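You operate a simulated robot arm through the tools that you are given. There is no shell and no other tool. Be economical: measure what you need, move in short steps, check, and stop when the job is done.

You run a simulated robot arm. Do the job below in one go: nothing can be reset, and whatever is moved stays where it is left.

JOB
File the burr off the clamped axle bar and take it out of the vise.
Fine: grey flat file, back where it lay; open the vise, stand the bar on the bench top.

The check looks at the end state, three seconds after you hand in, the way a careful person would. Anything else that was tipped, shoved, dropped, spilled or broken makes it a failure.

ROBOT AND FRAMES
A 6-joint arm with a two-finger parallel gripper, fixed in place. Base frame: the origin is at the foot of the arm, x ahead of it, y to its left, z up. Readings come in cm, degrees, newtons and seconds.
With the tool pointing down near the work surface it reaches from about 14 to 58 cm from the base axis. Its first joint turns from -66.0 to 66.0 degrees. Payload 2.1 kg.
Tool frame: the origin (TCP) lies between the finger pads and is the grasp point; the fingertips stand 3 cm ahead of it; z points along the fingers, y is the line along which they close. The gripper opens to 9.4 cm. The fingers are 2.8 cm wide and 1 cm thick; the gripper's body (5 by 9.6 cm) begins 5.5 cm behind the TCP.
Orientation is that of the tool frame in the base frame, as a unit quaternion [x, y, z, w]. With the fingers straight down and closing along the base's y, the tool's x points along the base's -x, its y along +y and its z along -z.

CONTROLS
- The arm moves only by the tool apply_moves. Its argument "deltas" is a list of rows, each a list of 7 numbers: the shift along the base's x, y, z in mm, then the turn, a rotation vector about the base's x, y, z in degrees, then the finger opening in mm, from 0 to 94. In form: [[x, y, z, ax, ay, az, gripper], ...]. A call has 1 to 20 rows; each row is the pose to reach, as a shift and turn from the pose commanded when the call began. Rows are played at 5 a second. More than 5 cm and 8.6 degrees between two rows, or a gripper value outside its range, and nothing of the call is played. Where a pose cannot be reached the arm comes as near as it can. A force on the tool above 90 N (or 10 N above the force at the start of the call, whichever is more), or a blocked arm, ends the call early, and 0.2 s more pass. The fingers move at their own pace (about 7.2 cm/s each) and stop on an object; they squeeze with about 33 N. The grip force told is the motor's: it shows also when the fingers shut on nothing. Time passes only in rows, and 0.2 s behind the last, so rows that repeat a pose let the fingers close. The reply holds the time, the measured pose of the TCP, the force on the tool along the base axes, the opening and the grip force, in the units named above and with some noise.
- Cameras (640 x 400 px; columns grow to the right, rows downward): "scene" is fixed at [-0.61, -35.83, 46.83]; the picture's right is [1.00, 0.04, 0.00], its down [0.03, -0.72, -0.70] and it looks along [-0.03, 0.70, -0.72] (base axes); focal length 214 px, centre (320, 200). "wrist" rides on the gripper at [7.6, 1.4, -10.2] in the tool frame; the picture's right is [-0.18, 0.98, 0.00], its down [-0.75, -0.14, -0.64] and it looks along [-0.63, -0.12, 0.77] (tool axes); focal length 243 px, centre (320, 200). There is no depth. A picture from a camera that has moved, and an enlarged one, comes with that camera's place and axes in the base frame and with its lens.
- camera(camera): a new picture of that camera. It takes no simulated time.
- zoom(camera, box): a new picture of the part [left, top, right, bottom] of that camera's present view, enlarged. It takes no simulated time.
- sign_off(): hands the job in; it is judged then, once.

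Work in short steps. Places have to be worked out from the pictures, the camera data and where the tool is seen: move nearer, look again, correct. Check each grasp and each placing, and mend what went wrong. You have 120 turns and 68 pictures in all, those below and enlarged ones among them. Open the gripper and draw the arm clear of the work before you hand the job in, unless the task says otherwise; then end with one line.

The tools are called after "Emit:" as a command line: name --pt "numbers of a row" for each row, then --argument value for the rest, lists and objects as JSON in quotes. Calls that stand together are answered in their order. apply_moves: Moves the arm, as the interface text tells. Its arguments: {"type":"object","properties":{"deltas":{"type":"array"}},"required":["deltas"]} The other tools are called the same way: camera (camera) takes a picture; zoom (camera, box) takes an enlarged picture of a part of a camera's view; sign_off () hands the job in.

At the start:

```text
t: 0.0
ee_pos: [30.76, 0.21, 42.51]
tcp_rot: [0.001, 1.0, 0.0, 0.0]
contact_force: [-0.4, 0.2, 0.2]
width: 9.42
grip_force: 0.0
```

scene: 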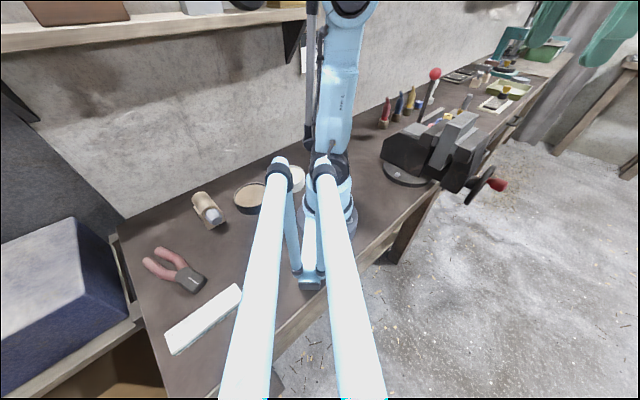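
wrist: 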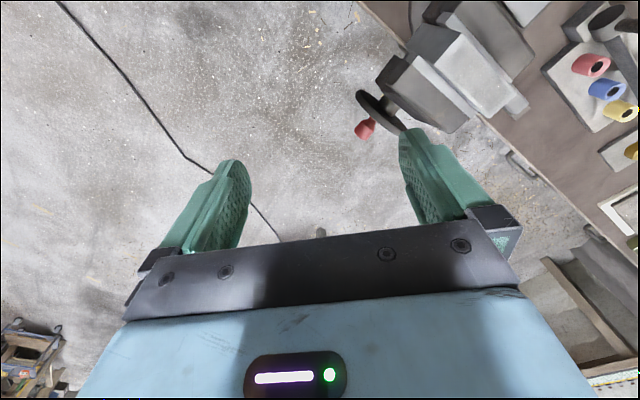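

The bench runs diagonally and the vise seems to be at the right. I zoom in to find the vise, bar and file.

Emit:
zoom --camera "scene" --box '[360, 50, 560, 220]'

Emit:
zoom --camera "wrist" --box '[340, 0, 640, 190]'

```text
2.35 times, centred on (460, 135) of scene
camera zoom: at [-0.61, -35.83, 46.83], right [1.0, 0.04, 0.0], down [0.03, -0.72, -0.7], along [-0.03, 0.7, -0.72], focal length 505 px, centre (-9, 353)
```

zoom: 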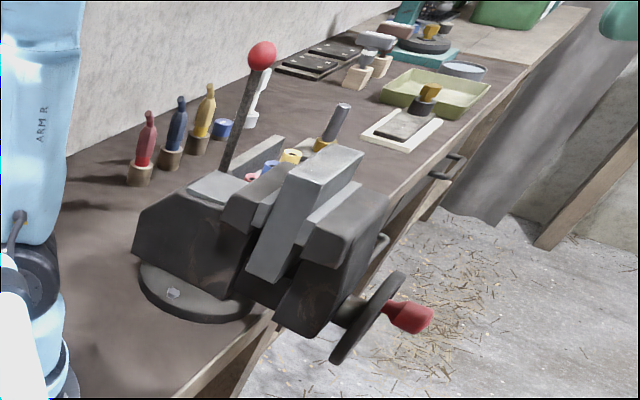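

```text
2.11 times, centred on (490, 95) of wrist
camera zoom: at [23.14, 1.79, 52.72], right [0.18, 0.98, 0.0], down [0.75, -0.14, 0.64], along [0.63, -0.12, -0.77], focal length 511 px, centre (-38, 421)
```

zoom: 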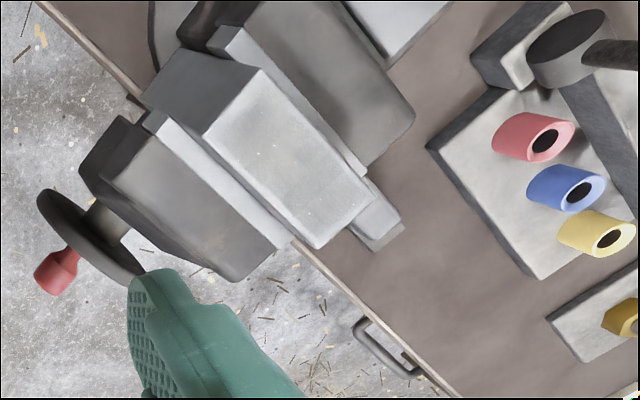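

The vise sits around (35, 24) and the bench edge runs about 45°. I'll swing the arm up and around so the wrist camera views the vise and the bench behind it.

Emit:
apply_moves --pt "-13 27 3 0 0 6 94" --pt "-26 55 6 0 0 12 94" --pt "-40 82 9 0 0 18 94" --pt "-53 110 12 0 0 24 94" --pt "-66 137 15 0 0 30 94" --pt "-79 165 18 0 0 36 94" --pt "-92 192 21 0 0 42 94" --pt "-105 220 25 0 0 48 94"

Emit:
camera --camera "wrist"

Emit:
camera --camera "scene"

```text
t: 1.8
ee_pos: [20.42, 22.2, 44.96]
tcp_rot: [-0.408, 0.913, 0.0, 0.0]
contact_force: [-0.4, 0.6, -0.4]
width: 9.41
grip_force: 0.1
```

```text
63 pictures are left
camera wrist: at [14.21, 17.55, 55.29], right [-0.61, 0.79, 0.0], down [0.61, 0.47, 0.64], along [0.51, 0.39, -0.77], focal length 243 px, centre (320, 200)
```

wrist: 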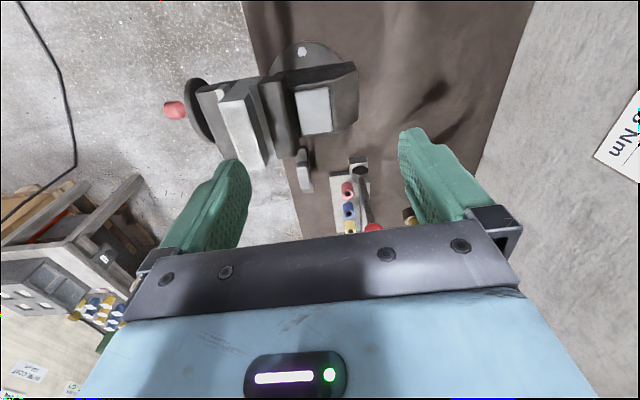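

```text
62 pictures are left
```

scene: 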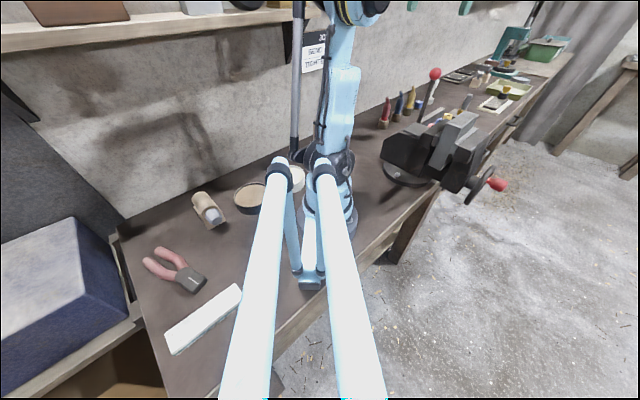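

I see a grey item lying near the bench edge past the vise. I zoom in there.

Emit:
zoom --camera "wrist" --box '[160, 20, 440, 240]'

```text
1.82 times, centred on (300, 130) of wrist
camera zoom: at [14.21, 17.55, 55.29], right [-0.61, 0.79, 0.0], down [0.61, 0.47, 0.64], along [0.51, 0.39, -0.77], focal length 441 px, centre (356, 327)
```

zoom: 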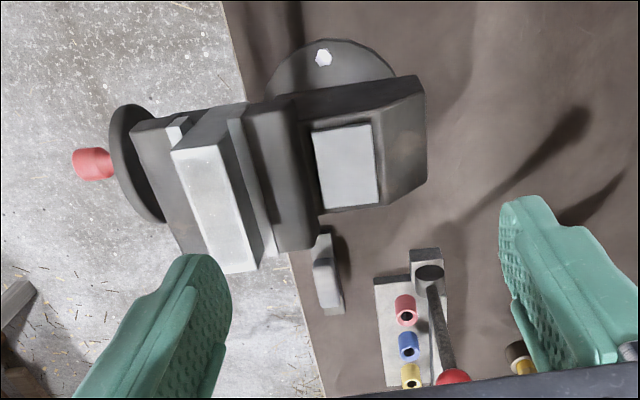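

The grey piece at the bench edge past the vise may be the file. I lower and shift for a closer view of vise and bar.

Emit:
apply_moves --pt "8 -20 -35 0 0 0 94" --pt "16 -40 -75 0 0 0 94" --pt "24 -60 -115 0 0 0 94" --pt "30 -80 -150 0 0 0 94"

Emit:
camera --camera "wrist"

Emit:
zoom --camera "scene" --box '[370, 60, 530, 220]'

```text
t: 2.8
ee_pos: [23.41, 14.42, 29.7]
tcp_rot: [-0.407, 0.913, -0.001, 0.0]
contact_force: [0.9, -0.7, 0.0]
width: 9.4
grip_force: 0.1
```

```text
60 pictures are left
camera wrist: at [17.19, 9.5, 39.94], right [-0.61, 0.79, 0.0], down [0.61, 0.47, 0.64], along [0.51, 0.39, -0.77], focal length 243 px, centre (320, 200)
```

wrist: 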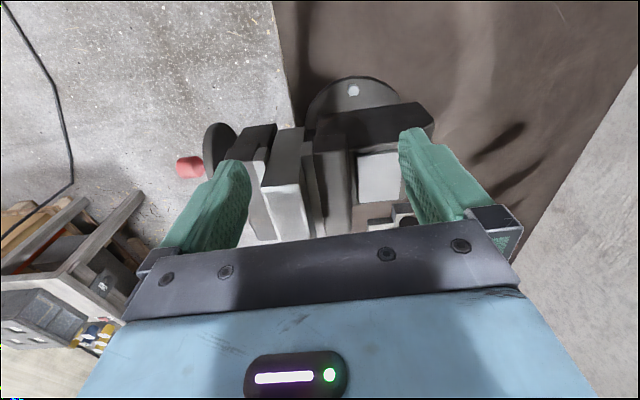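

```text
2.50 times, centred on (450, 140) of scene
camera zoom: at [-0.61, -35.83, 46.83], right [1.0, 0.04, 0.0], down [0.03, -0.72, -0.7], along [-0.03, 0.7, -0.72], focal length 536 px, centre (-5, 350)
```

zoom: 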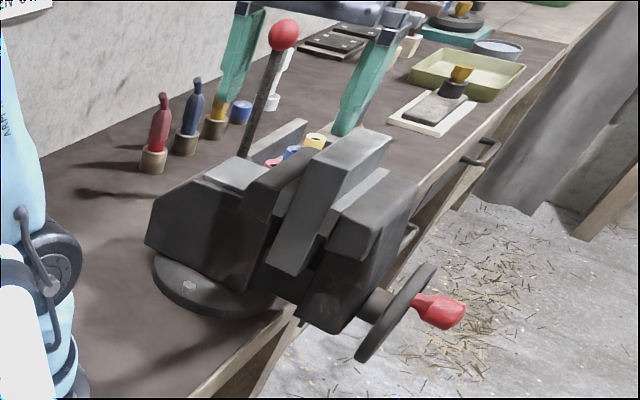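

I zoom on the vise in the wrist view to understand the bar's shape.

Emit:
zoom --camera "wrist" --box '[170, 70, 450, 250]'

Emit:
zoom --camera "scene" --box '[420, 90, 500, 170]'

```text
2.22 times, centred on (310, 160) of wrist
camera zoom: at [17.19, 9.5, 39.94], right [-0.61, 0.79, 0.0], down [0.61, 0.47, 0.64], along [0.51, 0.39, -0.77], focal length 539 px, centre (342, 289)
```

zoom: 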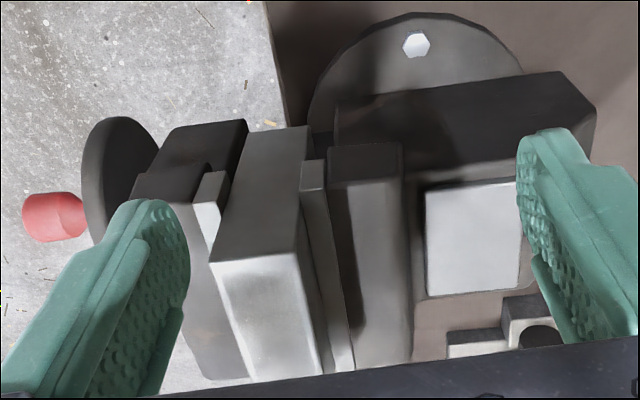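

```text
5.00 times, centred on (460, 130) of scene
camera zoom: at [-0.61, -35.83, 46.83], right [1.0, 0.04, 0.0], down [0.03, -0.72, -0.7], along [-0.03, 0.7, -0.72], focal length 1072 px, centre (-380, 550)
```

zoom: 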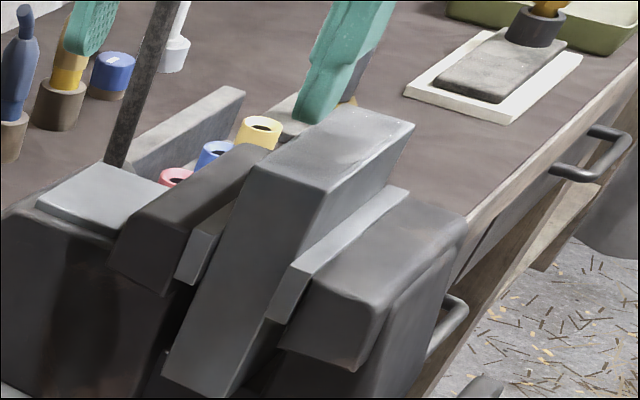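

The bar is vertical: top at z≈22, corners (31,13),(28.5,16),(38,21),(35.5,23), bottom near z≈9.4. A grey piece lies on the bench from about (41,31.5) to (49,39.5). I move out over it for a closer look.

Emit:
apply_moves --pt "20 20 30 0 0 0 94" --pt "45 45 50 0 0 0 94" --pt "75 75 50 0 0 0 94" --pt "105 105 50 0 0 0 94" --pt "135 135 40 0 0 0 94" --pt "160 165 30 0 0 0 94"

Emit:
camera --camera "wrist"

```text
t: 4.2
ee_pos: [38.73, 30.22, 32.31]
tcp_rot: [-0.406, 0.914, 0.0, 0.0]
contact_force: [0.7, 0.2, 0.3]
width: 9.4
grip_force: 0.0
out of reach, approached as far as the arm can: row 6
```

```text
56 pictures are left
camera wrist: at [32.61, 25.57, 42.63], right [-0.61, 0.79, 0.0], down [0.61, 0.47, 0.64], along [0.51, 0.39, -0.77], focal length 243 px, centre (320, 200)
```

wrist: 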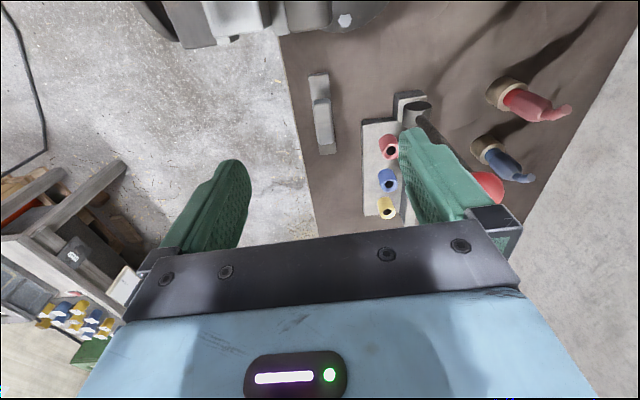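

Emit:
zoom --camera "wrist" --box '[270, 50, 430, 160]'

Emit:
zoom --camera "wrist" --box '[120, 0, 400, 60]'

```text
3.64 times, centred on (350, 105) of wrist
camera zoom: at [32.61, 25.57, 42.63], right [-0.61, 0.79, 0.0], down [0.61, 0.47, 0.64], along [0.51, 0.39, -0.77], focal length 882 px, centre (211, 546)
```

zoom: 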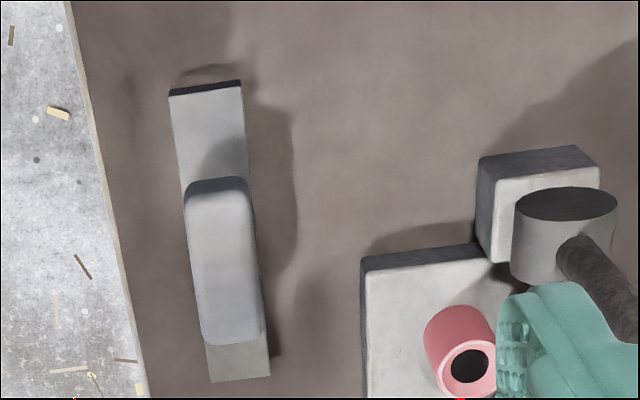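

```text
2.29 times, centred on (260, 30) of wrist
camera zoom: at [32.61, 25.57, 42.63], right [-0.61, 0.79, 0.0], down [0.61, 0.47, 0.64], along [0.51, 0.39, -0.77], focal length 555 px, centre (457, 589)
```

zoom: 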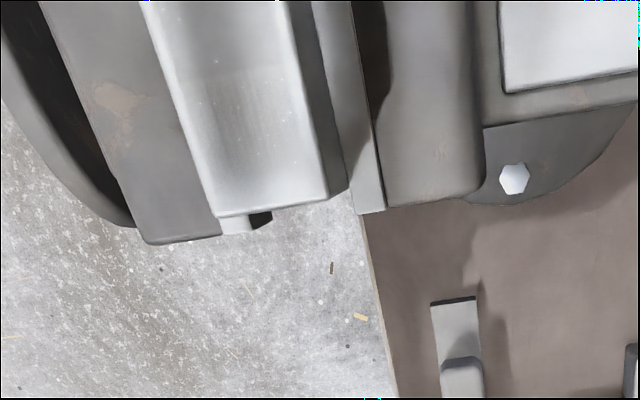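

The grey piece is a flat plate with a grip on top — the flat file, grip center ≈(45,36). Now I look at the bar top from closer for the burr.

Emit:
apply_moves --pt "-25 -30 10 0 0 0 94" --pt "-45 -60 10 0 0 0 94" --pt "-62 -90 5 0 0 0 94" --pt "-75 -120 0 0 0 0 94"

Emit:
zoom --camera "wrist" --box '[170, 30, 450, 230]'

Emit:
zoom --camera "scene" --box '[440, 105, 480, 130]'

```text
t: 5.2
ee_pos: [31.23, 18.23, 32.34]
tcp_rot: [-0.407, 0.914, 0.0, 0.0]
contact_force: [0.0, 0.1, 0.2]
width: 9.39
grip_force: 0.1
```

```text
2.00 times, centred on (310, 130) of wrist
camera zoom: at [24.99, 13.4, 42.73], right [-0.61, 0.79, 0.0], down [0.61, 0.47, 0.64], along [0.51, 0.39, -0.77], focal length 485 px, centre (340, 340)
```

zoom: 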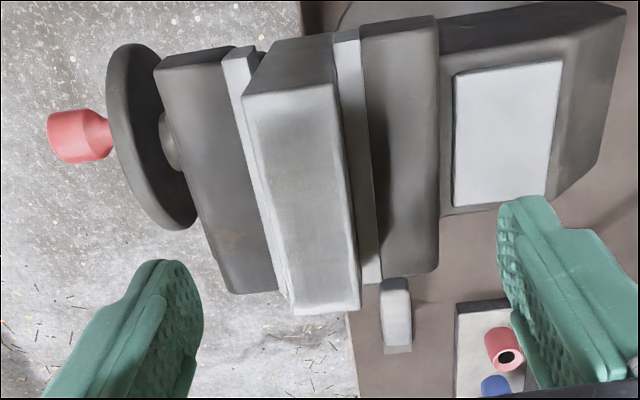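

```text
16.00 times, centred on (460, 118) of scene
camera zoom: at [-0.61, -35.83, 46.83], right [1.0, 0.04, 0.0], down [0.03, -0.72, -0.7], along [-0.03, 0.7, -0.72], focal length 3432 px, centre (-1920, 1520)
```

zoom: 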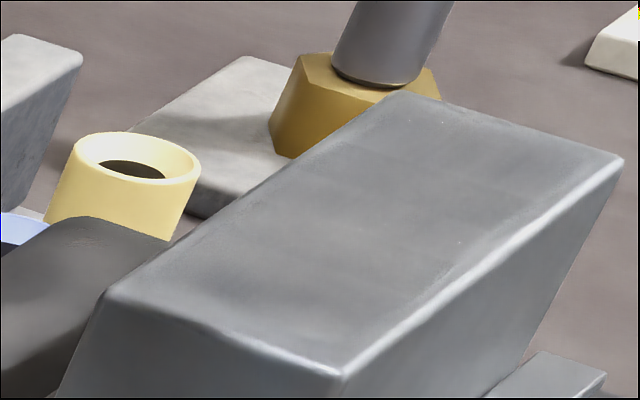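

No burr on the visible top/near faces; a light sliver shows at the bar's left/far lower side. I zoom tighter there.

Emit:
zoom --camera "wrist" --box '[270, 120, 370, 200]'

Emit:
zoom --camera "wrist" --box '[260, 40, 360, 120]'

```text
5.00 times, centred on (320, 160) of wrist
camera zoom: at [24.99, 13.4, 42.73], right [-0.61, 0.79, 0.0], down [0.61, 0.47, 0.64], along [0.51, 0.39, -0.77], focal length 1213 px, centre (320, 400)
```

zoom: 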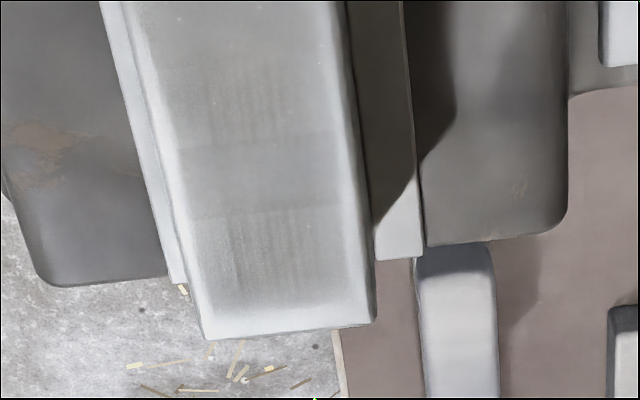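

```text
5.00 times, centred on (310, 80) of wrist
camera zoom: at [24.99, 13.4, 42.73], right [-0.61, 0.79, 0.0], down [0.61, 0.47, 0.64], along [0.51, 0.39, -0.77], focal length 1213 px, centre (370, 800)
```

zoom: 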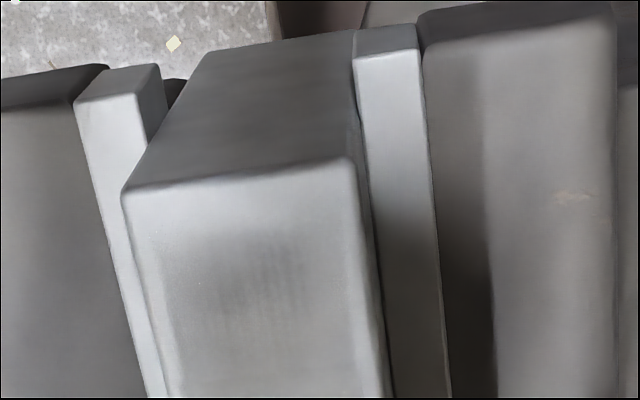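

No burr on top, near or visible sides, so it may be on the far face. I turn the tool around by -170° at safe height to look back at the far side.

Emit:
apply_moves --pt "0 0 15 0 0 -8.5 94" --pt "0 0 25 0 0 -17 94" --pt "0 0 30 0 0 -25.5 94" --pt "0 0 30 0 0 -34 94" --pt "0 0 30 0 0 -42.5 94" --pt "0 0 30 0 0 -51 94" --pt "0 0 30 0 0 -59.5 94" --pt "0 0 30 0 0 -68 94" --pt "0 0 30 0 0 -76.5 94" --pt "0 0 30 0 0 -85 94" --pt "0 0 30 0 0 -93.5 94" --pt "0 0 30 0 0 -102 94" --pt "0 0 30 0 0 -110.5 94" --pt "0 0 30 0 0 -119 94" --pt "0 0 30 0 0 -127.5 94" --pt "0 0 30 0 0 -136 94" --pt "0 0 30 0 0 -144.5 94" --pt "0 0 30 0 0 -153 94" --pt "0 0 30 0 0 -161.5 94" --pt "0 0 30 0 0 -170 94"

Emit:
camera --camera "wrist"

```text
t: 9.4
ee_pos: [31.31, 18.49, 35.22]
tcp_rot: [0.875, 0.484, 0.0, 0.0]
contact_force: [-0.2, 0.4, 0.3]
width: 9.41
grip_force: 0.1
```

```text
49 pictures are left
camera wrist: at [36.47, 24.13, 45.61], right [0.73, -0.68, 0.0], down [-0.52, -0.56, 0.64], along [-0.44, -0.47, -0.77], focal length 243 px, centre (320, 200)
```

wrist: 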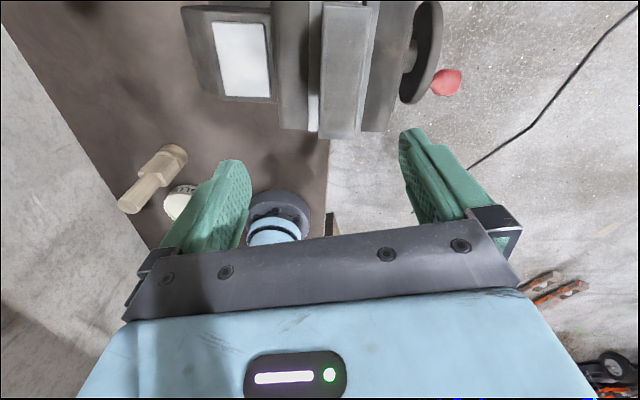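

Works. I move out and lower so the camera sees the bar's far face.

Emit:
apply_moves --pt "25 28 0 0 0 0 94" --pt "50 56 -10 0 0 0 94" --pt "78 85 -25 0 0 0 94" --pt "85 92 -60 0 0 0 94"

Emit:
camera --camera "wrist"

```text
t: 10.4
ee_pos: [39.75, 27.8, 29.42]
tcp_rot: [0.875, 0.485, 0.0, 0.0]
contact_force: [-0.2, -0.5, 0.1]
width: 9.39
grip_force: 0.0
```

```text
48 pictures are left
camera wrist: at [44.95, 33.43, 39.83], right [0.74, -0.68, 0.0], down [-0.52, -0.56, 0.64], along [-0.43, -0.47, -0.77], focal length 243 px, centre (320, 200)
```

wrist: 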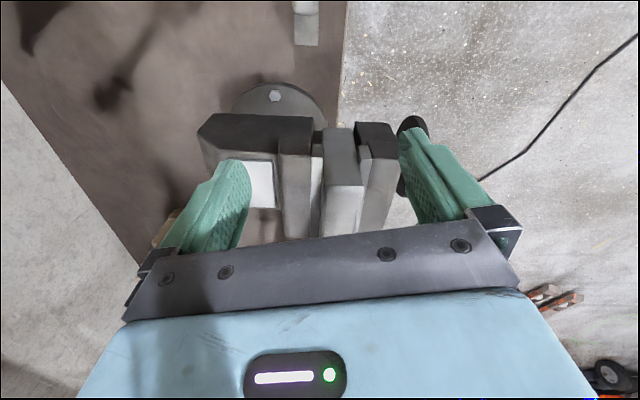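

Emit:
zoom --camera "wrist" --box '[270, 110, 420, 230]'

```text
3.33 times, centred on (345, 170) of wrist
camera zoom: at [44.95, 33.43, 39.83], right [0.74, -0.68, 0.0], down [-0.52, -0.56, 0.64], along [-0.43, -0.47, -0.77], focal length 809 px, centre (237, 300)
```

zoom: 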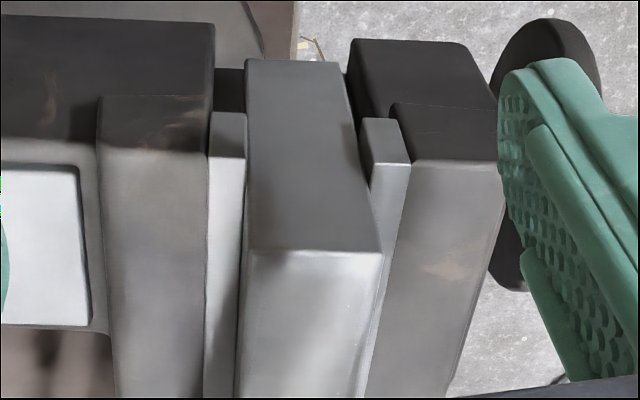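

Nothing on the far face. I zoom strongly onto the top face from here, and on the side faces from the scene camera.

Emit:
zoom --camera "wrist" --box '[310, 120, 380, 190]'

Emit:
zoom --camera "scene" --box '[430, 105, 490, 175]'

```text
5.71 times, centred on (345, 155) of wrist
camera zoom: at [44.95, 33.43, 39.83], right [0.74, -0.68, 0.0], down [-0.52, -0.56, 0.64], along [-0.43, -0.47, -0.77], focal length 1386 px, centre (177, 457)
```

zoom: 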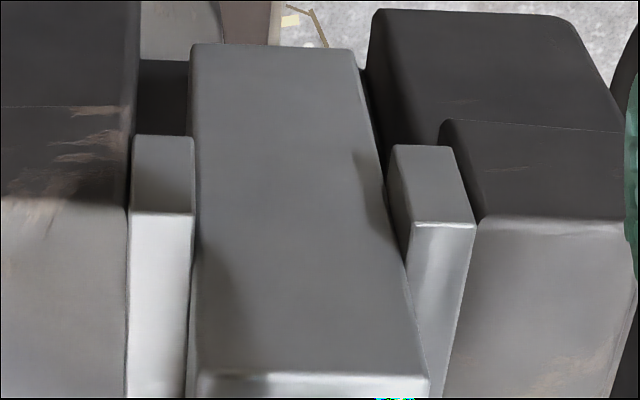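

```text
5.71 times, centred on (460, 140) of scene
camera zoom: at [-0.61, -35.83, 46.83], right [1.0, 0.04, 0.0], down [0.03, -0.72, -0.7], along [-0.03, 0.7, -0.72], focal length 1226 px, centre (-480, 543)
```

zoom: 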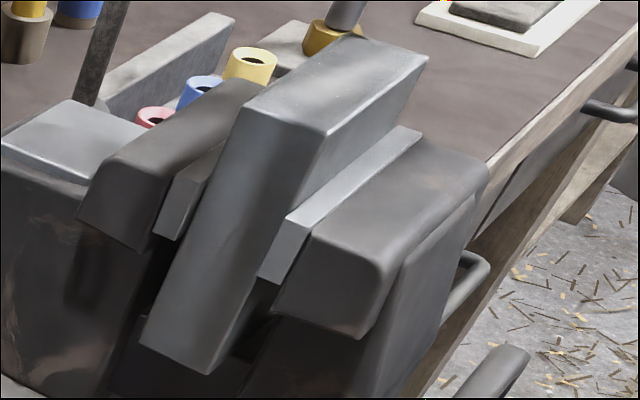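

I zoom much tighter on the top edges from the scene camera.

Emit:
zoom --camera "scene" --box '[458, 110, 484, 130]'

Emit:
zoom --camera "scene" --box '[436, 118, 464, 172]'

```text
16.00 times, centred on (471, 120) of scene
camera zoom: at [-0.61, -35.83, 46.83], right [1.0, 0.04, 0.0], down [0.03, -0.72, -0.7], along [-0.03, 0.7, -0.72], focal length 3432 px, centre (-2096, 1480)
```

zoom: 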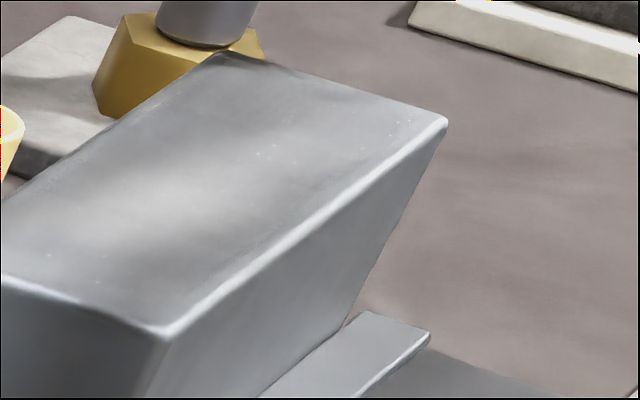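

```text
7.41 times, centred on (450, 145) of scene
camera zoom: at [-0.61, -35.83, 46.83], right [1.0, 0.04, 0.0], down [0.03, -0.72, -0.7], along [-0.03, 0.7, -0.72], focal length 1589 px, centre (-643, 607)
```

zoom: 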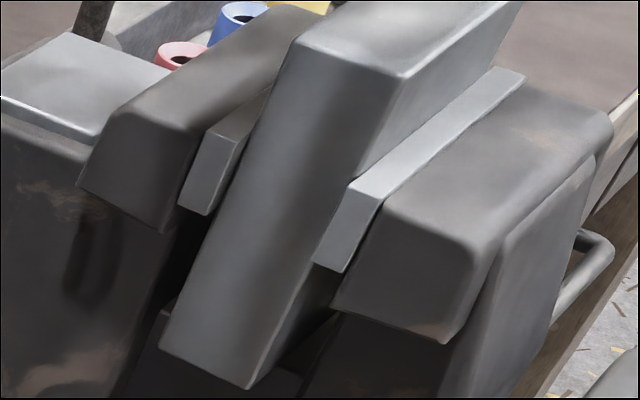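

Still no burr. The one face unseen is the anvil side, so I swing the camera to that side (+88° yaw).

Emit:
apply_moves --pt "-5 0 20 0 0 8 94" --pt "-14 -5 30 0 0 16 94" --pt "-23 -10 30 0 0 24 94" --pt "-32 -15 30 0 0 32 94" --pt "-41 -20 30 0 0 40 94" --pt "-50 -25 30 0 0 48 94" --pt "-60 -31 30 0 0 56 94" --pt "-70 -37 30 0 0 64 94" --pt "-80 -44 30 0 0 72 94" --pt "-90 -51 25 0 0 80 94" --pt "-98 -58 10 0 0 88 94"

Emit:
camera --camera "wrist"

```text
t: 12.8
ee_pos: [29.71, 22.12, 30.27]
tcp_rot: [0.29, 0.957, 0.0, 0.0]
contact_force: [-0.1, 0.3, -0.1]
width: 9.4
grip_force: 0.0
```

```text
42 pictures are left
camera wrist: at [24.11, 27.4, 40.59], right [0.7, 0.71, 0.0], down [0.55, -0.54, 0.64], along [0.46, -0.45, -0.77], focal length 243 px, centre (320, 200)
```

wrist: 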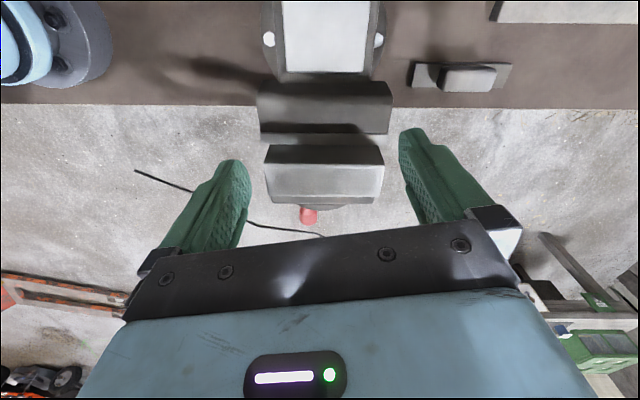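

Emit:
zoom --camera "wrist" --box '[245, 70, 405, 220]'

```text
2.67 times, centred on (325, 145) of wrist
camera zoom: at [24.11, 27.4, 40.59], right [0.7, 0.71, 0.0], down [0.55, -0.54, 0.64], along [0.46, -0.45, -0.77], focal length 647 px, centre (307, 347)
```

zoom: 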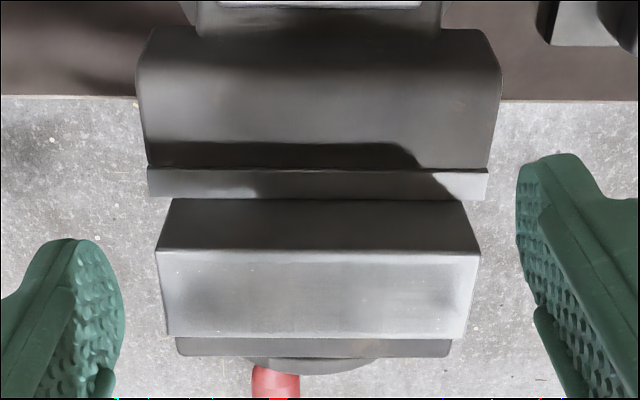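

Still nothing distinct. I tilt the tool 40° to get a near-grazing profile view of the bar top.

Emit:
apply_moves --pt "-6 6 0 -5.6 -5.7 0 94" --pt "-12 12 0 -11.2 -11.4 0 94" --pt "-18 18 -10 -16.8 -17 0 94" --pt "-22 22 -25 -22.4 -22.7 0 94" --pt "-22 22 -43 -28 -28.4 0 94"

Emit:
camera --camera "wrist"

```text
t: 14.0
ee_pos: [27.84, 23.99, 25.94]
tcp_rot: [0.275, 0.898, -0.159, 0.304]
contact_force: [-0.1, 0.5, 1.0]
width: 9.41
grip_force: 0.0
```

```text
40 pictures are left
camera wrist: at [18.75, 32.75, 28.79], right [0.7, 0.71, 0.0], down [0.12, -0.12, 0.98], along [0.7, -0.69, -0.17], focal length 243 px, centre (320, 200)
```

wrist: 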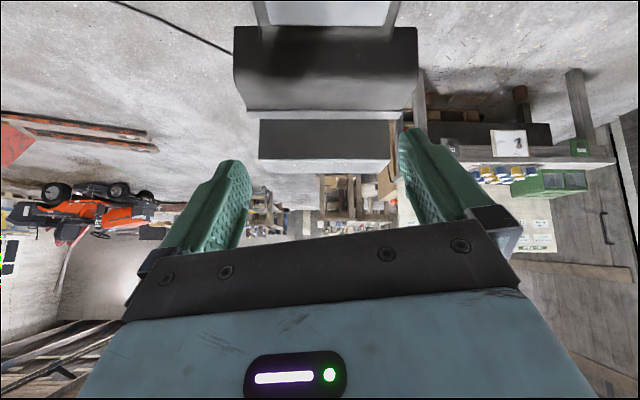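

Emit:
zoom --camera "wrist" --box '[220, 90, 420, 190]'

```text
3.20 times, centred on (320, 140) of wrist
camera zoom: at [18.75, 32.75, 28.79], right [0.7, 0.71, 0.0], down [0.12, -0.12, 0.98], along [0.7, -0.69, -0.17], focal length 776 px, centre (320, 392)
```

zoom: 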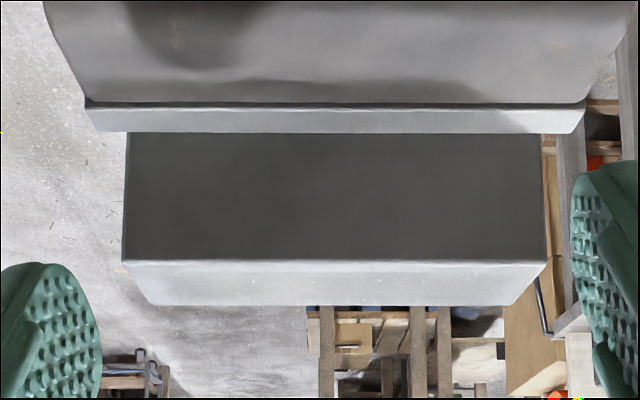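

The profile is clean at this magnification. I zoom in more on the two halves of this edge for tiny features.

Emit:
zoom --camera "wrist" --box '[253, 155, 323, 195]'

Emit:
zoom --camera "wrist" --box '[323, 155, 393, 195]'

```text
9.14 times, centred on (288, 175) of wrist
camera zoom: at [18.75, 32.75, 28.79], right [0.7, 0.71, 0.0], down [0.12, -0.12, 0.98], along [0.7, -0.69, -0.17], focal length 2218 px, centre (613, 429)
```

zoom: 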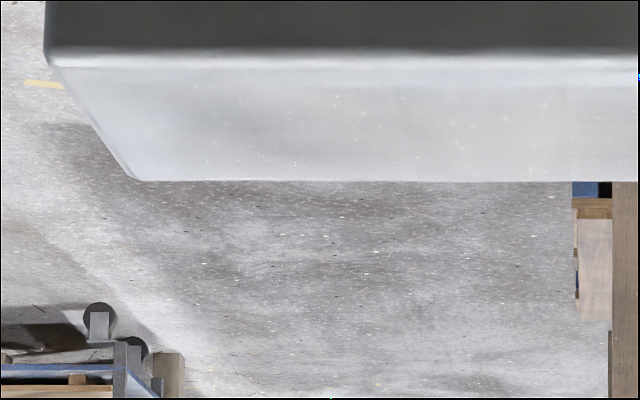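

```text
9.14 times, centred on (358, 175) of wrist
camera zoom: at [18.75, 32.75, 28.79], right [0.7, 0.71, 0.0], down [0.12, -0.12, 0.98], along [0.7, -0.69, -0.17], focal length 2218 px, centre (-27, 429)
```

zoom: 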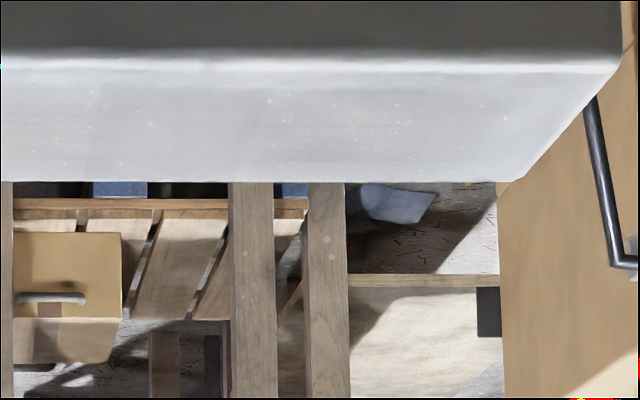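

The top face is covered with fine bright specks the other faces lack – that's the burr surface, to be filed at z≈22.1. Next I untilt, then fetch the file.

Emit:
apply_moves --pt "0 0 20 5.6 5.7 0 94" --pt "0 0 40 11.2 11.4 0 94" --pt "0 0 60 16.8 17 0 94" --pt "0 0 80 22.4 22.7 0 94" --pt "0 0 90 28 28.4 0 94"

Emit:
apply_moves --pt "5 2 0 0 0 8 94" --pt "12 4 0 0 0 16 94" --pt "20 8 0 0 0 24 94" --pt "30 12 0 0 0 32 94" --pt "40 16 0 0 0 40 94" --pt "50 20 0 0 0 48 94" --pt "60 25 0 0 0 56 80" --pt "70 30 -10 0 0 64 70" --pt "85 35 -20 0 0 72 60" --pt "100 40 -30 0 0 79 60"

Emit:
camera --camera "wrist"

```text
t: 15.2
ee_pos: [27.67, 24.18, 35.03]
tcp_rot: [0.293, 0.956, 0.001, 0.0]
contact_force: [-0.1, -0.4, 0.2]
width: 9.4
grip_force: 0.0
```

```text
t: 17.4
ee_pos: [38.03, 27.97, 32.02]
tcp_rot: [-0.383, 0.924, 0.0, 0.0]
contact_force: [-0.4, -1.0, 0.3]
width: 6.0
grip_force: 0.0
```

```text
36 pictures are left
camera wrist: at [31.49, 23.58, 42.34], right [-0.57, 0.82, 0.0], down [0.63, 0.43, 0.64], along [0.53, 0.36, -0.77], focal length 243 px, centre (320, 200)
```

wrist: 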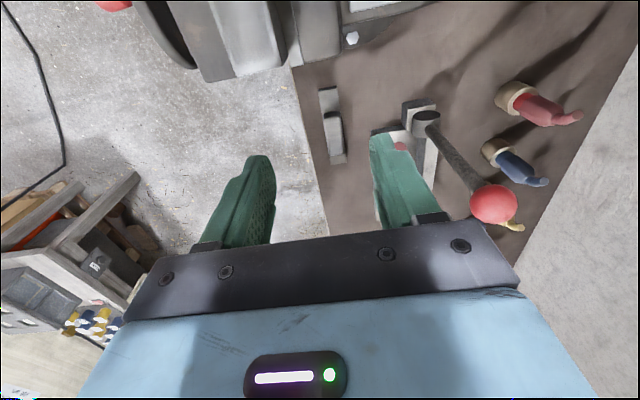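

File lies ahead as estimated. I descend outward in steps to hover above its grip.

Emit:
apply_moves --pt "12 15 -40 0 0 0 60" --pt "24 28 -80 0 0 0 60" --pt "36 42 -120 0 0 0 60" --pt "50 58 -155 0 0 0 60" --pt "65 74 -190 0 0 0 60" --pt "68 79 -220 0 0 0 60"

Emit:
camera --camera "wrist"

```text
t: 18.8
ee_pos: [44.37, 36.1, 9.57]
tcp_rot: [-0.383, 0.924, 0.0, -0.001]
contact_force: [0.0, -0.5, 0.3]
width: 6.02
grip_force: 0.1
```

```text
35 pictures are left
camera wrist: at [37.94, 31.69, 19.97], right [-0.56, 0.83, 0.0], down [0.63, 0.43, 0.64], along [0.53, 0.36, -0.77], focal length 243 px, centre (320, 200)
```

wrist: 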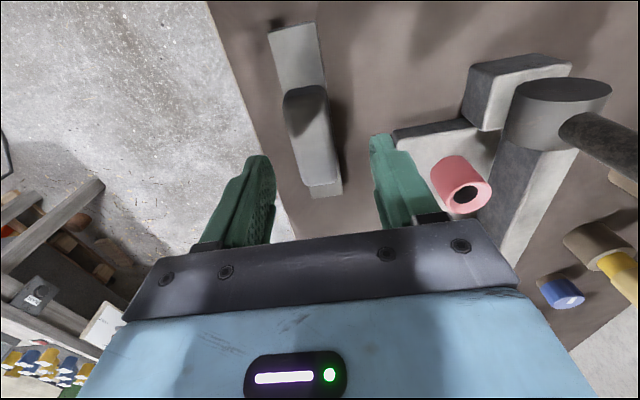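

I estimate file center (45.2, 36.0), axis at 45°. I zoom to gauge the grip height before descending.

Emit:
zoom --camera "wrist" --box '[250, 10, 370, 210]'

```text
2.00 times, centred on (310, 110) of wrist
camera zoom: at [37.94, 31.69, 19.97], right [-0.56, 0.83, 0.0], down [0.63, 0.43, 0.64], along [0.53, 0.36, -0.77], focal length 485 px, centre (340, 380)
```

zoom: 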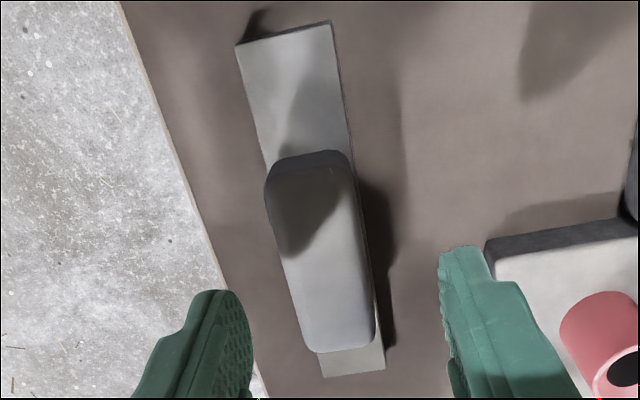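

Grip top is ≈3.8 cm, plate about 0.6 thick; grip center (45.2,36.0). I descend to TCP z≈4.0 in two stages.

Emit:
apply_moves --pt "7 -2 -15 0 0 0 60" --pt "7 -2 -35 0 0 0 60" --pt "7 -2 -56 0 0 0 60" --pt "7 -2 -56 0 0 0 60"

Emit:
camera --camera "wrist"

```text
t: 19.8
ee_pos: [45.28, 35.84, 4.4]
tcp_rot: [-0.383, 0.924, 0.0, 0.0]
contact_force: [0.0, -0.8, -0.3]
width: 6.0
grip_force: 0.1
```

```text
33 pictures are left
camera wrist: at [38.86, 31.4, 14.73], right [-0.56, 0.83, 0.0], down [0.63, 0.43, 0.64], along [0.53, 0.36, -0.77], focal length 243 px, centre (320, 200)
```

wrist: 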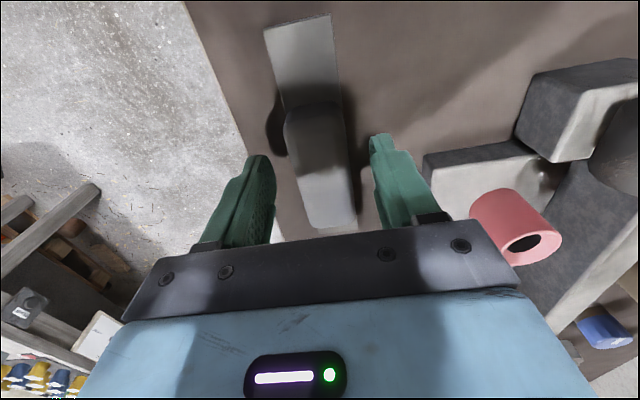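

The grip is centered between the fingers. I settle 3 mm lower and close.

Emit:
apply_moves --pt "0 0 -3 0 0 0 60" --pt "0 0 -3 0 0 0 40" --pt "0 0 -3 0 0 0 20" --pt "0 0 -3 0 0 0 10" --pt "0 0 -3 0 0 0 10" --pt "0 0 -3 0 0 0 10"

```text
t: 21.2
ee_pos: [45.29, 35.73, 4.19]
tcp_rot: [-0.383, 0.924, 0.0, 0.001]
contact_force: [0.0, -0.1, 0.2]
width: 3.42
grip_force: 32.9
```

Gripped (width 3.4) at (45.29, 35.73, 4.19). I lift mostly vertically first, then retract upward clear of the vise.

Emit:
apply_moves --pt "0 0 20 0 0 0 10" --pt "0 0 55 0 0 0 10" --pt "-4 -4 95 0 0 0 10" --pt "-10 -10 130 0 0 0 10" --pt "-25 -25 165 0 0 0 10" --pt "-38 -40 200 0 0 0 10" --pt "-52 -56 235 0 0 0 10" --pt "-65 -75 262 0 0 0 10"

Emit:
camera --camera "wrist"

Emit:
zoom --camera "scene" --box '[360, 50, 520, 190]'

```text
t: 23.0
ee_pos: [38.8, 28.36, 30.28]
tcp_rot: [-0.383, 0.924, 0.0, 0.0]
contact_force: [0.0, 0.0, 0.4]
width: 0.99
grip_force: 0.1
```

```text
32 pictures are left
camera wrist: at [32.28, 23.89, 40.57], right [-0.56, 0.83, 0.0], down [0.63, 0.43, 0.64], along [0.53, 0.36, -0.77], focal length 243 px, centre (320, 200)
```

wrist: 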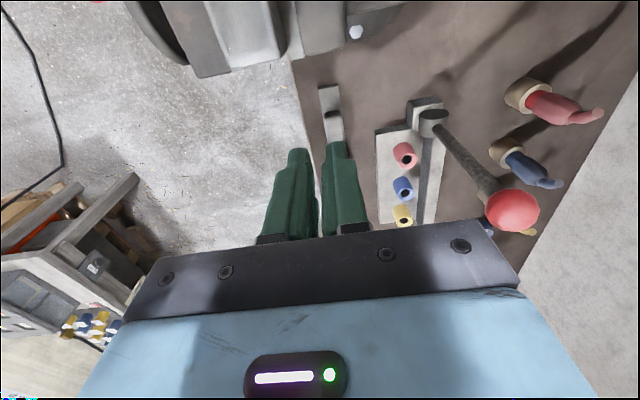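

```text
2.86 times, centred on (440, 120) of scene
camera zoom: at [-0.61, -35.83, 46.83], right [1.0, 0.04, 0.0], down [0.03, -0.72, -0.7], along [-0.03, 0.7, -0.72], focal length 613 px, centre (-23, 429)
```

zoom: 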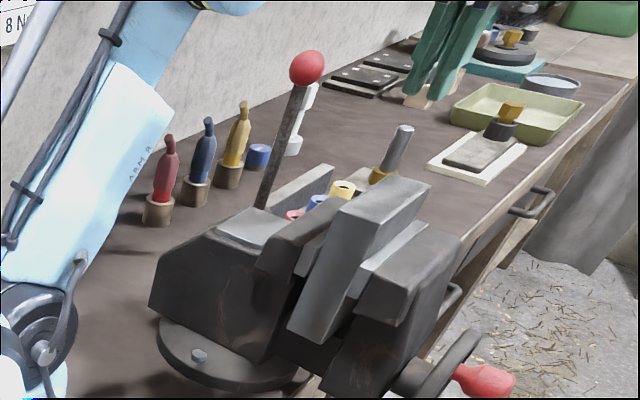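

The file slipped out (width 0.99). I check its present position on the bench.

Emit:
zoom --camera "wrist" --box '[280, 70, 400, 170]'

```text
4.00 times, centred on (340, 120) of wrist
camera zoom: at [32.28, 23.89, 40.57], right [-0.56, 0.83, 0.0], down [0.63, 0.43, 0.64], along [0.53, 0.36, -0.77], focal length 970 px, centre (240, 520)
```

zoom: 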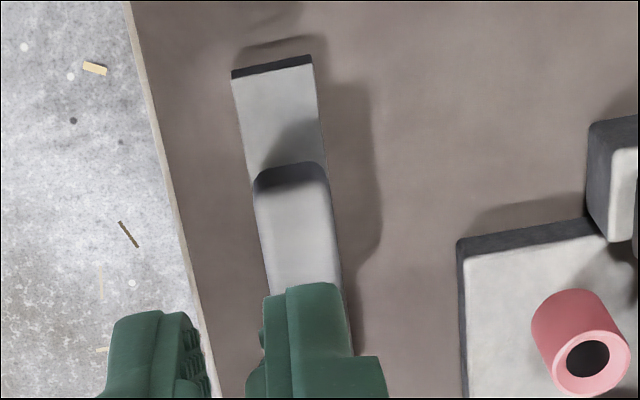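

The file still lies at its place. I'll regrasp lower with full closing command: retrace the path with fingers at 60 mm.

Emit:
apply_moves --pt "13 19 -27 0 0 0 60" --pt "27 35 -62 0 0 0 60" --pt "40 50 -97 0 0 0 60" --pt "55 65 -132 0 0 0 60" --pt "61 71 -167 0 0 0 60" --pt "65 75 -207 0 0 0 60" --pt "65 75 -240 0 0 0 60" --pt "65 75 -262 0 0 0 60" --pt "65 75 -270 0 0 0 60" --pt "65 75 -270 0 0 0 60"

Emit:
zoom --camera "wrist" --box '[200, 0, 440, 250]'

```text
t: 25.2
ee_pos: [45.27, 35.68, 3.07]
tcp_rot: [-0.383, 0.924, 0.0, 0.0]
contact_force: [-0.6, -0.4, 0.8]
width: 6.02
grip_force: 0.1
```

```text
1.60 times, centred on (320, 125) of wrist
camera zoom: at [38.8, 31.3, 13.52], right [-0.56, 0.83, 0.0], down [0.63, 0.43, 0.64], along [0.53, 0.36, -0.77], focal length 388 px, centre (320, 320)
```

zoom: 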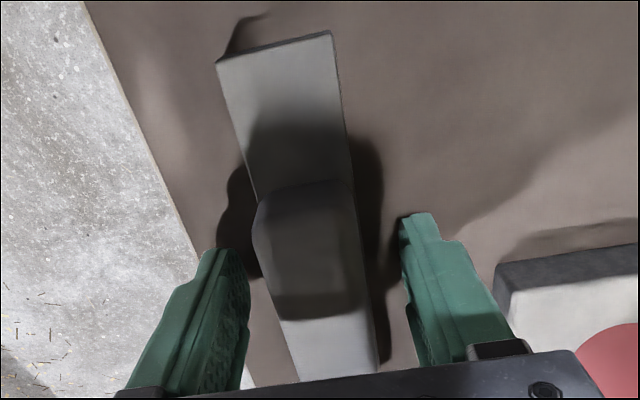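

Tips almost touch the bench, so I raise 3 mm, close fully, and test-lift a few cm.

Emit:
apply_moves --pt "0 0 3 0 0 0 60" --pt "0 0 3 0 0 0 40" --pt "0 0 3 0 0 0 20" --pt "0 0 3 0 0 0 0" --pt "0 0 3 0 0 0 0" --pt "0 0 3 0 0 0 0" --pt "0 0 3 0 0 0 0"

Emit:
apply_moves --pt "0 0 3 0 0 0 0" --pt "0 0 8 0 0 0 0" --pt "0 0 14 0 0 0 0" --pt "0 0 20 0 0 0 0" --pt "0 0 20 0 0 0 0"

```text
t: 26.8
ee_pos: [45.25, 35.75, 3.49]
tcp_rot: [-0.383, 0.924, 0.0, -0.001]
contact_force: [-0.7, 1.4, 2.3]
width: 3.42
grip_force: 33.0
```

```text
t: 28.0
ee_pos: [45.24, 35.77, 5.61]
tcp_rot: [-0.383, 0.924, 0.0, 0.0]
contact_force: [-1.0, 0.0, -2.5]
width: 3.42
grip_force: 33.6
```

Now it holds (weight visible in force). I lift slowly along the clear path.

Emit:
apply_moves --pt "0 0 20 0 0 0 0" --pt "0 0 40 0 0 0 0" --pt "-2 -2 60 0 0 0 0" --pt "-4 -4 80 0 0 0 0" --pt "-7 -7 100 0 0 0 0" --pt "-12 -12 120 0 0 0 0" --pt "-20 -20 140 0 0 0 0" --pt "-28 -28 160 0 0 0 0" --pt "-36 -36 180 0 0 0 0" --pt "-44 -46 200 0 0 0 0" --pt "-52 -56 220 0 0 0 0" --pt "-60 -68 240 0 0 0 0" --pt "-66 -76 255 0 0 0 0"

Emit:
camera --camera "wrist"

```text
t: 30.8
ee_pos: [38.61, 28.21, 31.01]
tcp_rot: [-0.383, 0.924, 0.0, 0.0]
contact_force: [-0.1, -0.1, -2.6]
width: 3.41
grip_force: 33.1
```

```text
28 pictures are left
camera wrist: at [32.09, 23.77, 41.41], right [-0.56, 0.83, 0.0], down [0.63, 0.43, 0.64], along [0.53, 0.36, -0.77], focal length 243 px, centre (320, 200)
```

wrist: 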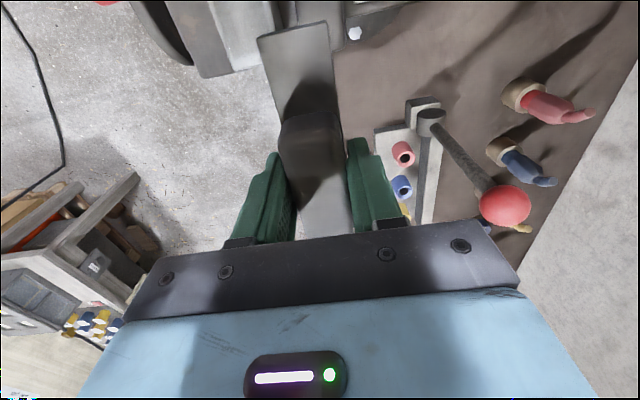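

File held level. I move above the bar center (33.4,18.3) and lower to just above its top.

Emit:
apply_moves --pt "-14 -25 0 0 0 0 0" --pt "-28 -50 0 0 0 0 0" --pt "-40 -75 0 0 0 0 0" --pt "-52 -99 0 0 0 0 0" --pt "-52 -99 -20 0 0 0 0" --pt "-52 -99 -40 0 0 0 0" --pt "-52 -99 -46 0 0 0 0"

Emit:
zoom --camera "scene" --box '[410, 70, 510, 170]'

Emit:
camera --camera "wrist"

```text
t: 32.4
ee_pos: [33.25, 18.42, 26.52]
tcp_rot: [-0.383, 0.924, 0.0, 0.0]
contact_force: [-0.4, 0.1, -2.3]
width: 3.43
grip_force: 32.7
```

```text
4.00 times, centred on (460, 120) of scene
camera zoom: at [-0.61, -35.83, 46.83], right [1.0, 0.04, 0.0], down [0.03, -0.72, -0.7], along [-0.03, 0.7, -0.72], focal length 858 px, centre (-240, 520)
```

zoom: 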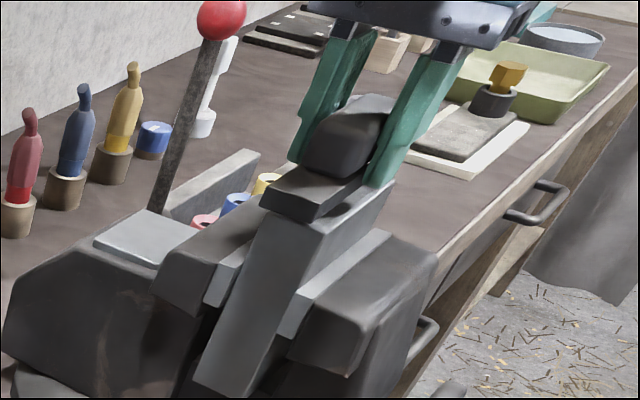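

```text
26 pictures are left
camera wrist: at [26.82, 13.91, 36.85], right [-0.56, 0.83, 0.0], down [0.63, 0.43, 0.64], along [0.53, 0.36, -0.77], focal length 243 px, centre (320, 200)
```

wrist: 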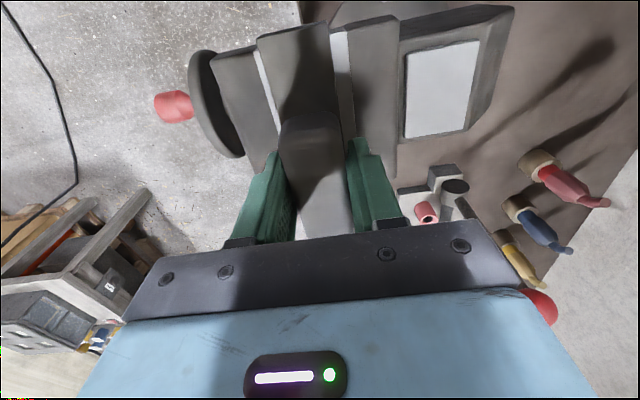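

Well aligned, a bit toward the anvil side. I lower in 2 mm steps to feel contact.

Emit:
apply_moves --pt "0 0 -3 0 0 0 0" --pt "0 0 -5 0 0 0 0" --pt "0 0 -7 0 0 0 0" --pt "0 0 -8 0 0 0 0" --pt "0 0 -8 0 0 0 0"

```text
t: 33.6
ee_pos: [33.37, 18.36, 25.68]
tcp_rot: [-0.382, 0.924, 0.0, 0.0]
contact_force: [0.3, 0.4, -2.0]
width: 3.4
grip_force: 33.1
```

Emit:
apply_moves --pt "0 0 -1 0 0 0 0" --pt "0 0 -2 0 0 0 0" --pt "0 0 -3 0 0 0 0" --pt "0 0 -3 0 0 0 0"

```text
t: 34.6
ee_pos: [33.49, 18.26, 25.4]
tcp_rot: [-0.384, 0.923, 0.002, 0.001]
contact_force: [-4.9, 7.9, 22.7]
width: 3.41
grip_force: 32.7
```

Contact at TCP z≈25.4 (~23 N). I stroke the file back and forth along the bar with light pressure.

Emit:
apply_moves --pt "8 8 1 0 0 0 0" --pt "16 16 1 0 0 0 0" --pt "24 24 1 0 0 0 0" --pt "16 16 1 0 0 0 0" --pt "8 8 1 0 0 0 0" --pt "0 0 1 0 0 0 0" --pt "-8 -8 1 0 0 0 0" --pt "-16 -16 1 0 0 0 0" --pt "-24 -24 1 0 0 0 0" --pt "-16 -16 1 0 0 0 0" --pt "-8 -8 1 0 0 0 0" --pt "0 0 1 0 0 0 0"

```text
t: 37.2
ee_pos: [33.39, 18.12, 25.7]
tcp_rot: [-0.383, 0.924, 0.0, 0.0]
contact_force: [-0.3, -0.3, -2.3]
width: 3.43
grip_force: 33.2
```

Contact was lost at +1 mm. I lower again to regain about 15–20 N and stroke.

Emit:
apply_moves --pt "0 0 -1 0 0 0 0" --pt "0 0 -2 0 0 0 0" --pt "0 0 -2 0 0 0 0"

```text
t: 38.0
ee_pos: [33.48, 18.17, 25.51]
tcp_rot: [-0.383, 0.924, 0.0, 0.0]
contact_force: [0.4, 0.7, -1.7]
width: 3.42
grip_force: 33.1
```

Emit:
apply_moves --pt "0 0 -1 0 0 0 0" --pt "0 0 -2 0 0 0 0" --pt "0 0 -2 0 0 0 0"

Emit:
zoom --camera "scene" --box '[420, 85, 500, 150]'

```text
t: 38.8
ee_pos: [33.31, 18.12, 25.2]
tcp_rot: [-0.382, 0.924, -0.001, 0.0]
contact_force: [6.8, -5.1, 21.7]
width: 3.41
grip_force: 33.2
```

```text
6.15 times, centred on (460, 118) of scene
camera zoom: at [-0.62, -35.84, 46.83], right [1.0, 0.04, 0.0], down [0.03, -0.72, -0.7], along [-0.03, 0.7, -0.72], focal length 1320 px, centre (-542, 708)
```

zoom: 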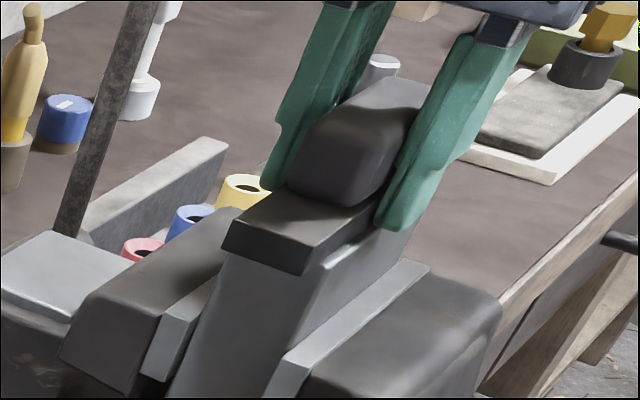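

File rests on the bar, ~3 mm too far to the anvil side. I shift it to center and stroke at this pressure.

Emit:
apply_moves --pt "2 -2 0 0 0 0 0" --pt "8 4 0 0 0 0 0" --pt "16 12 0 0 0 0 0" --pt "24 20 0 0 0 0 0" --pt "16 12 0 0 0 0 0" --pt "8 4 0 0 0 0 0" --pt "2 -2 0 0 0 0 0" --pt "-6 -10 0 0 0 0 0" --pt "-14 -18 0 0 0 0 0" --pt "-22 -26 0 0 0 0 0" --pt "-14 -18 0 0 0 0 0" --pt "-6 -10 0 0 0 0 0" --pt "2 -2 0 0 0 0 0"

```text
t: 41.6
ee_pos: [33.58, 17.89, 25.13]
tcp_rot: [-0.383, 0.924, 0.001, 0.0]
contact_force: [0.5, -0.4, -2.0]
width: 3.4
grip_force: 33.0
```

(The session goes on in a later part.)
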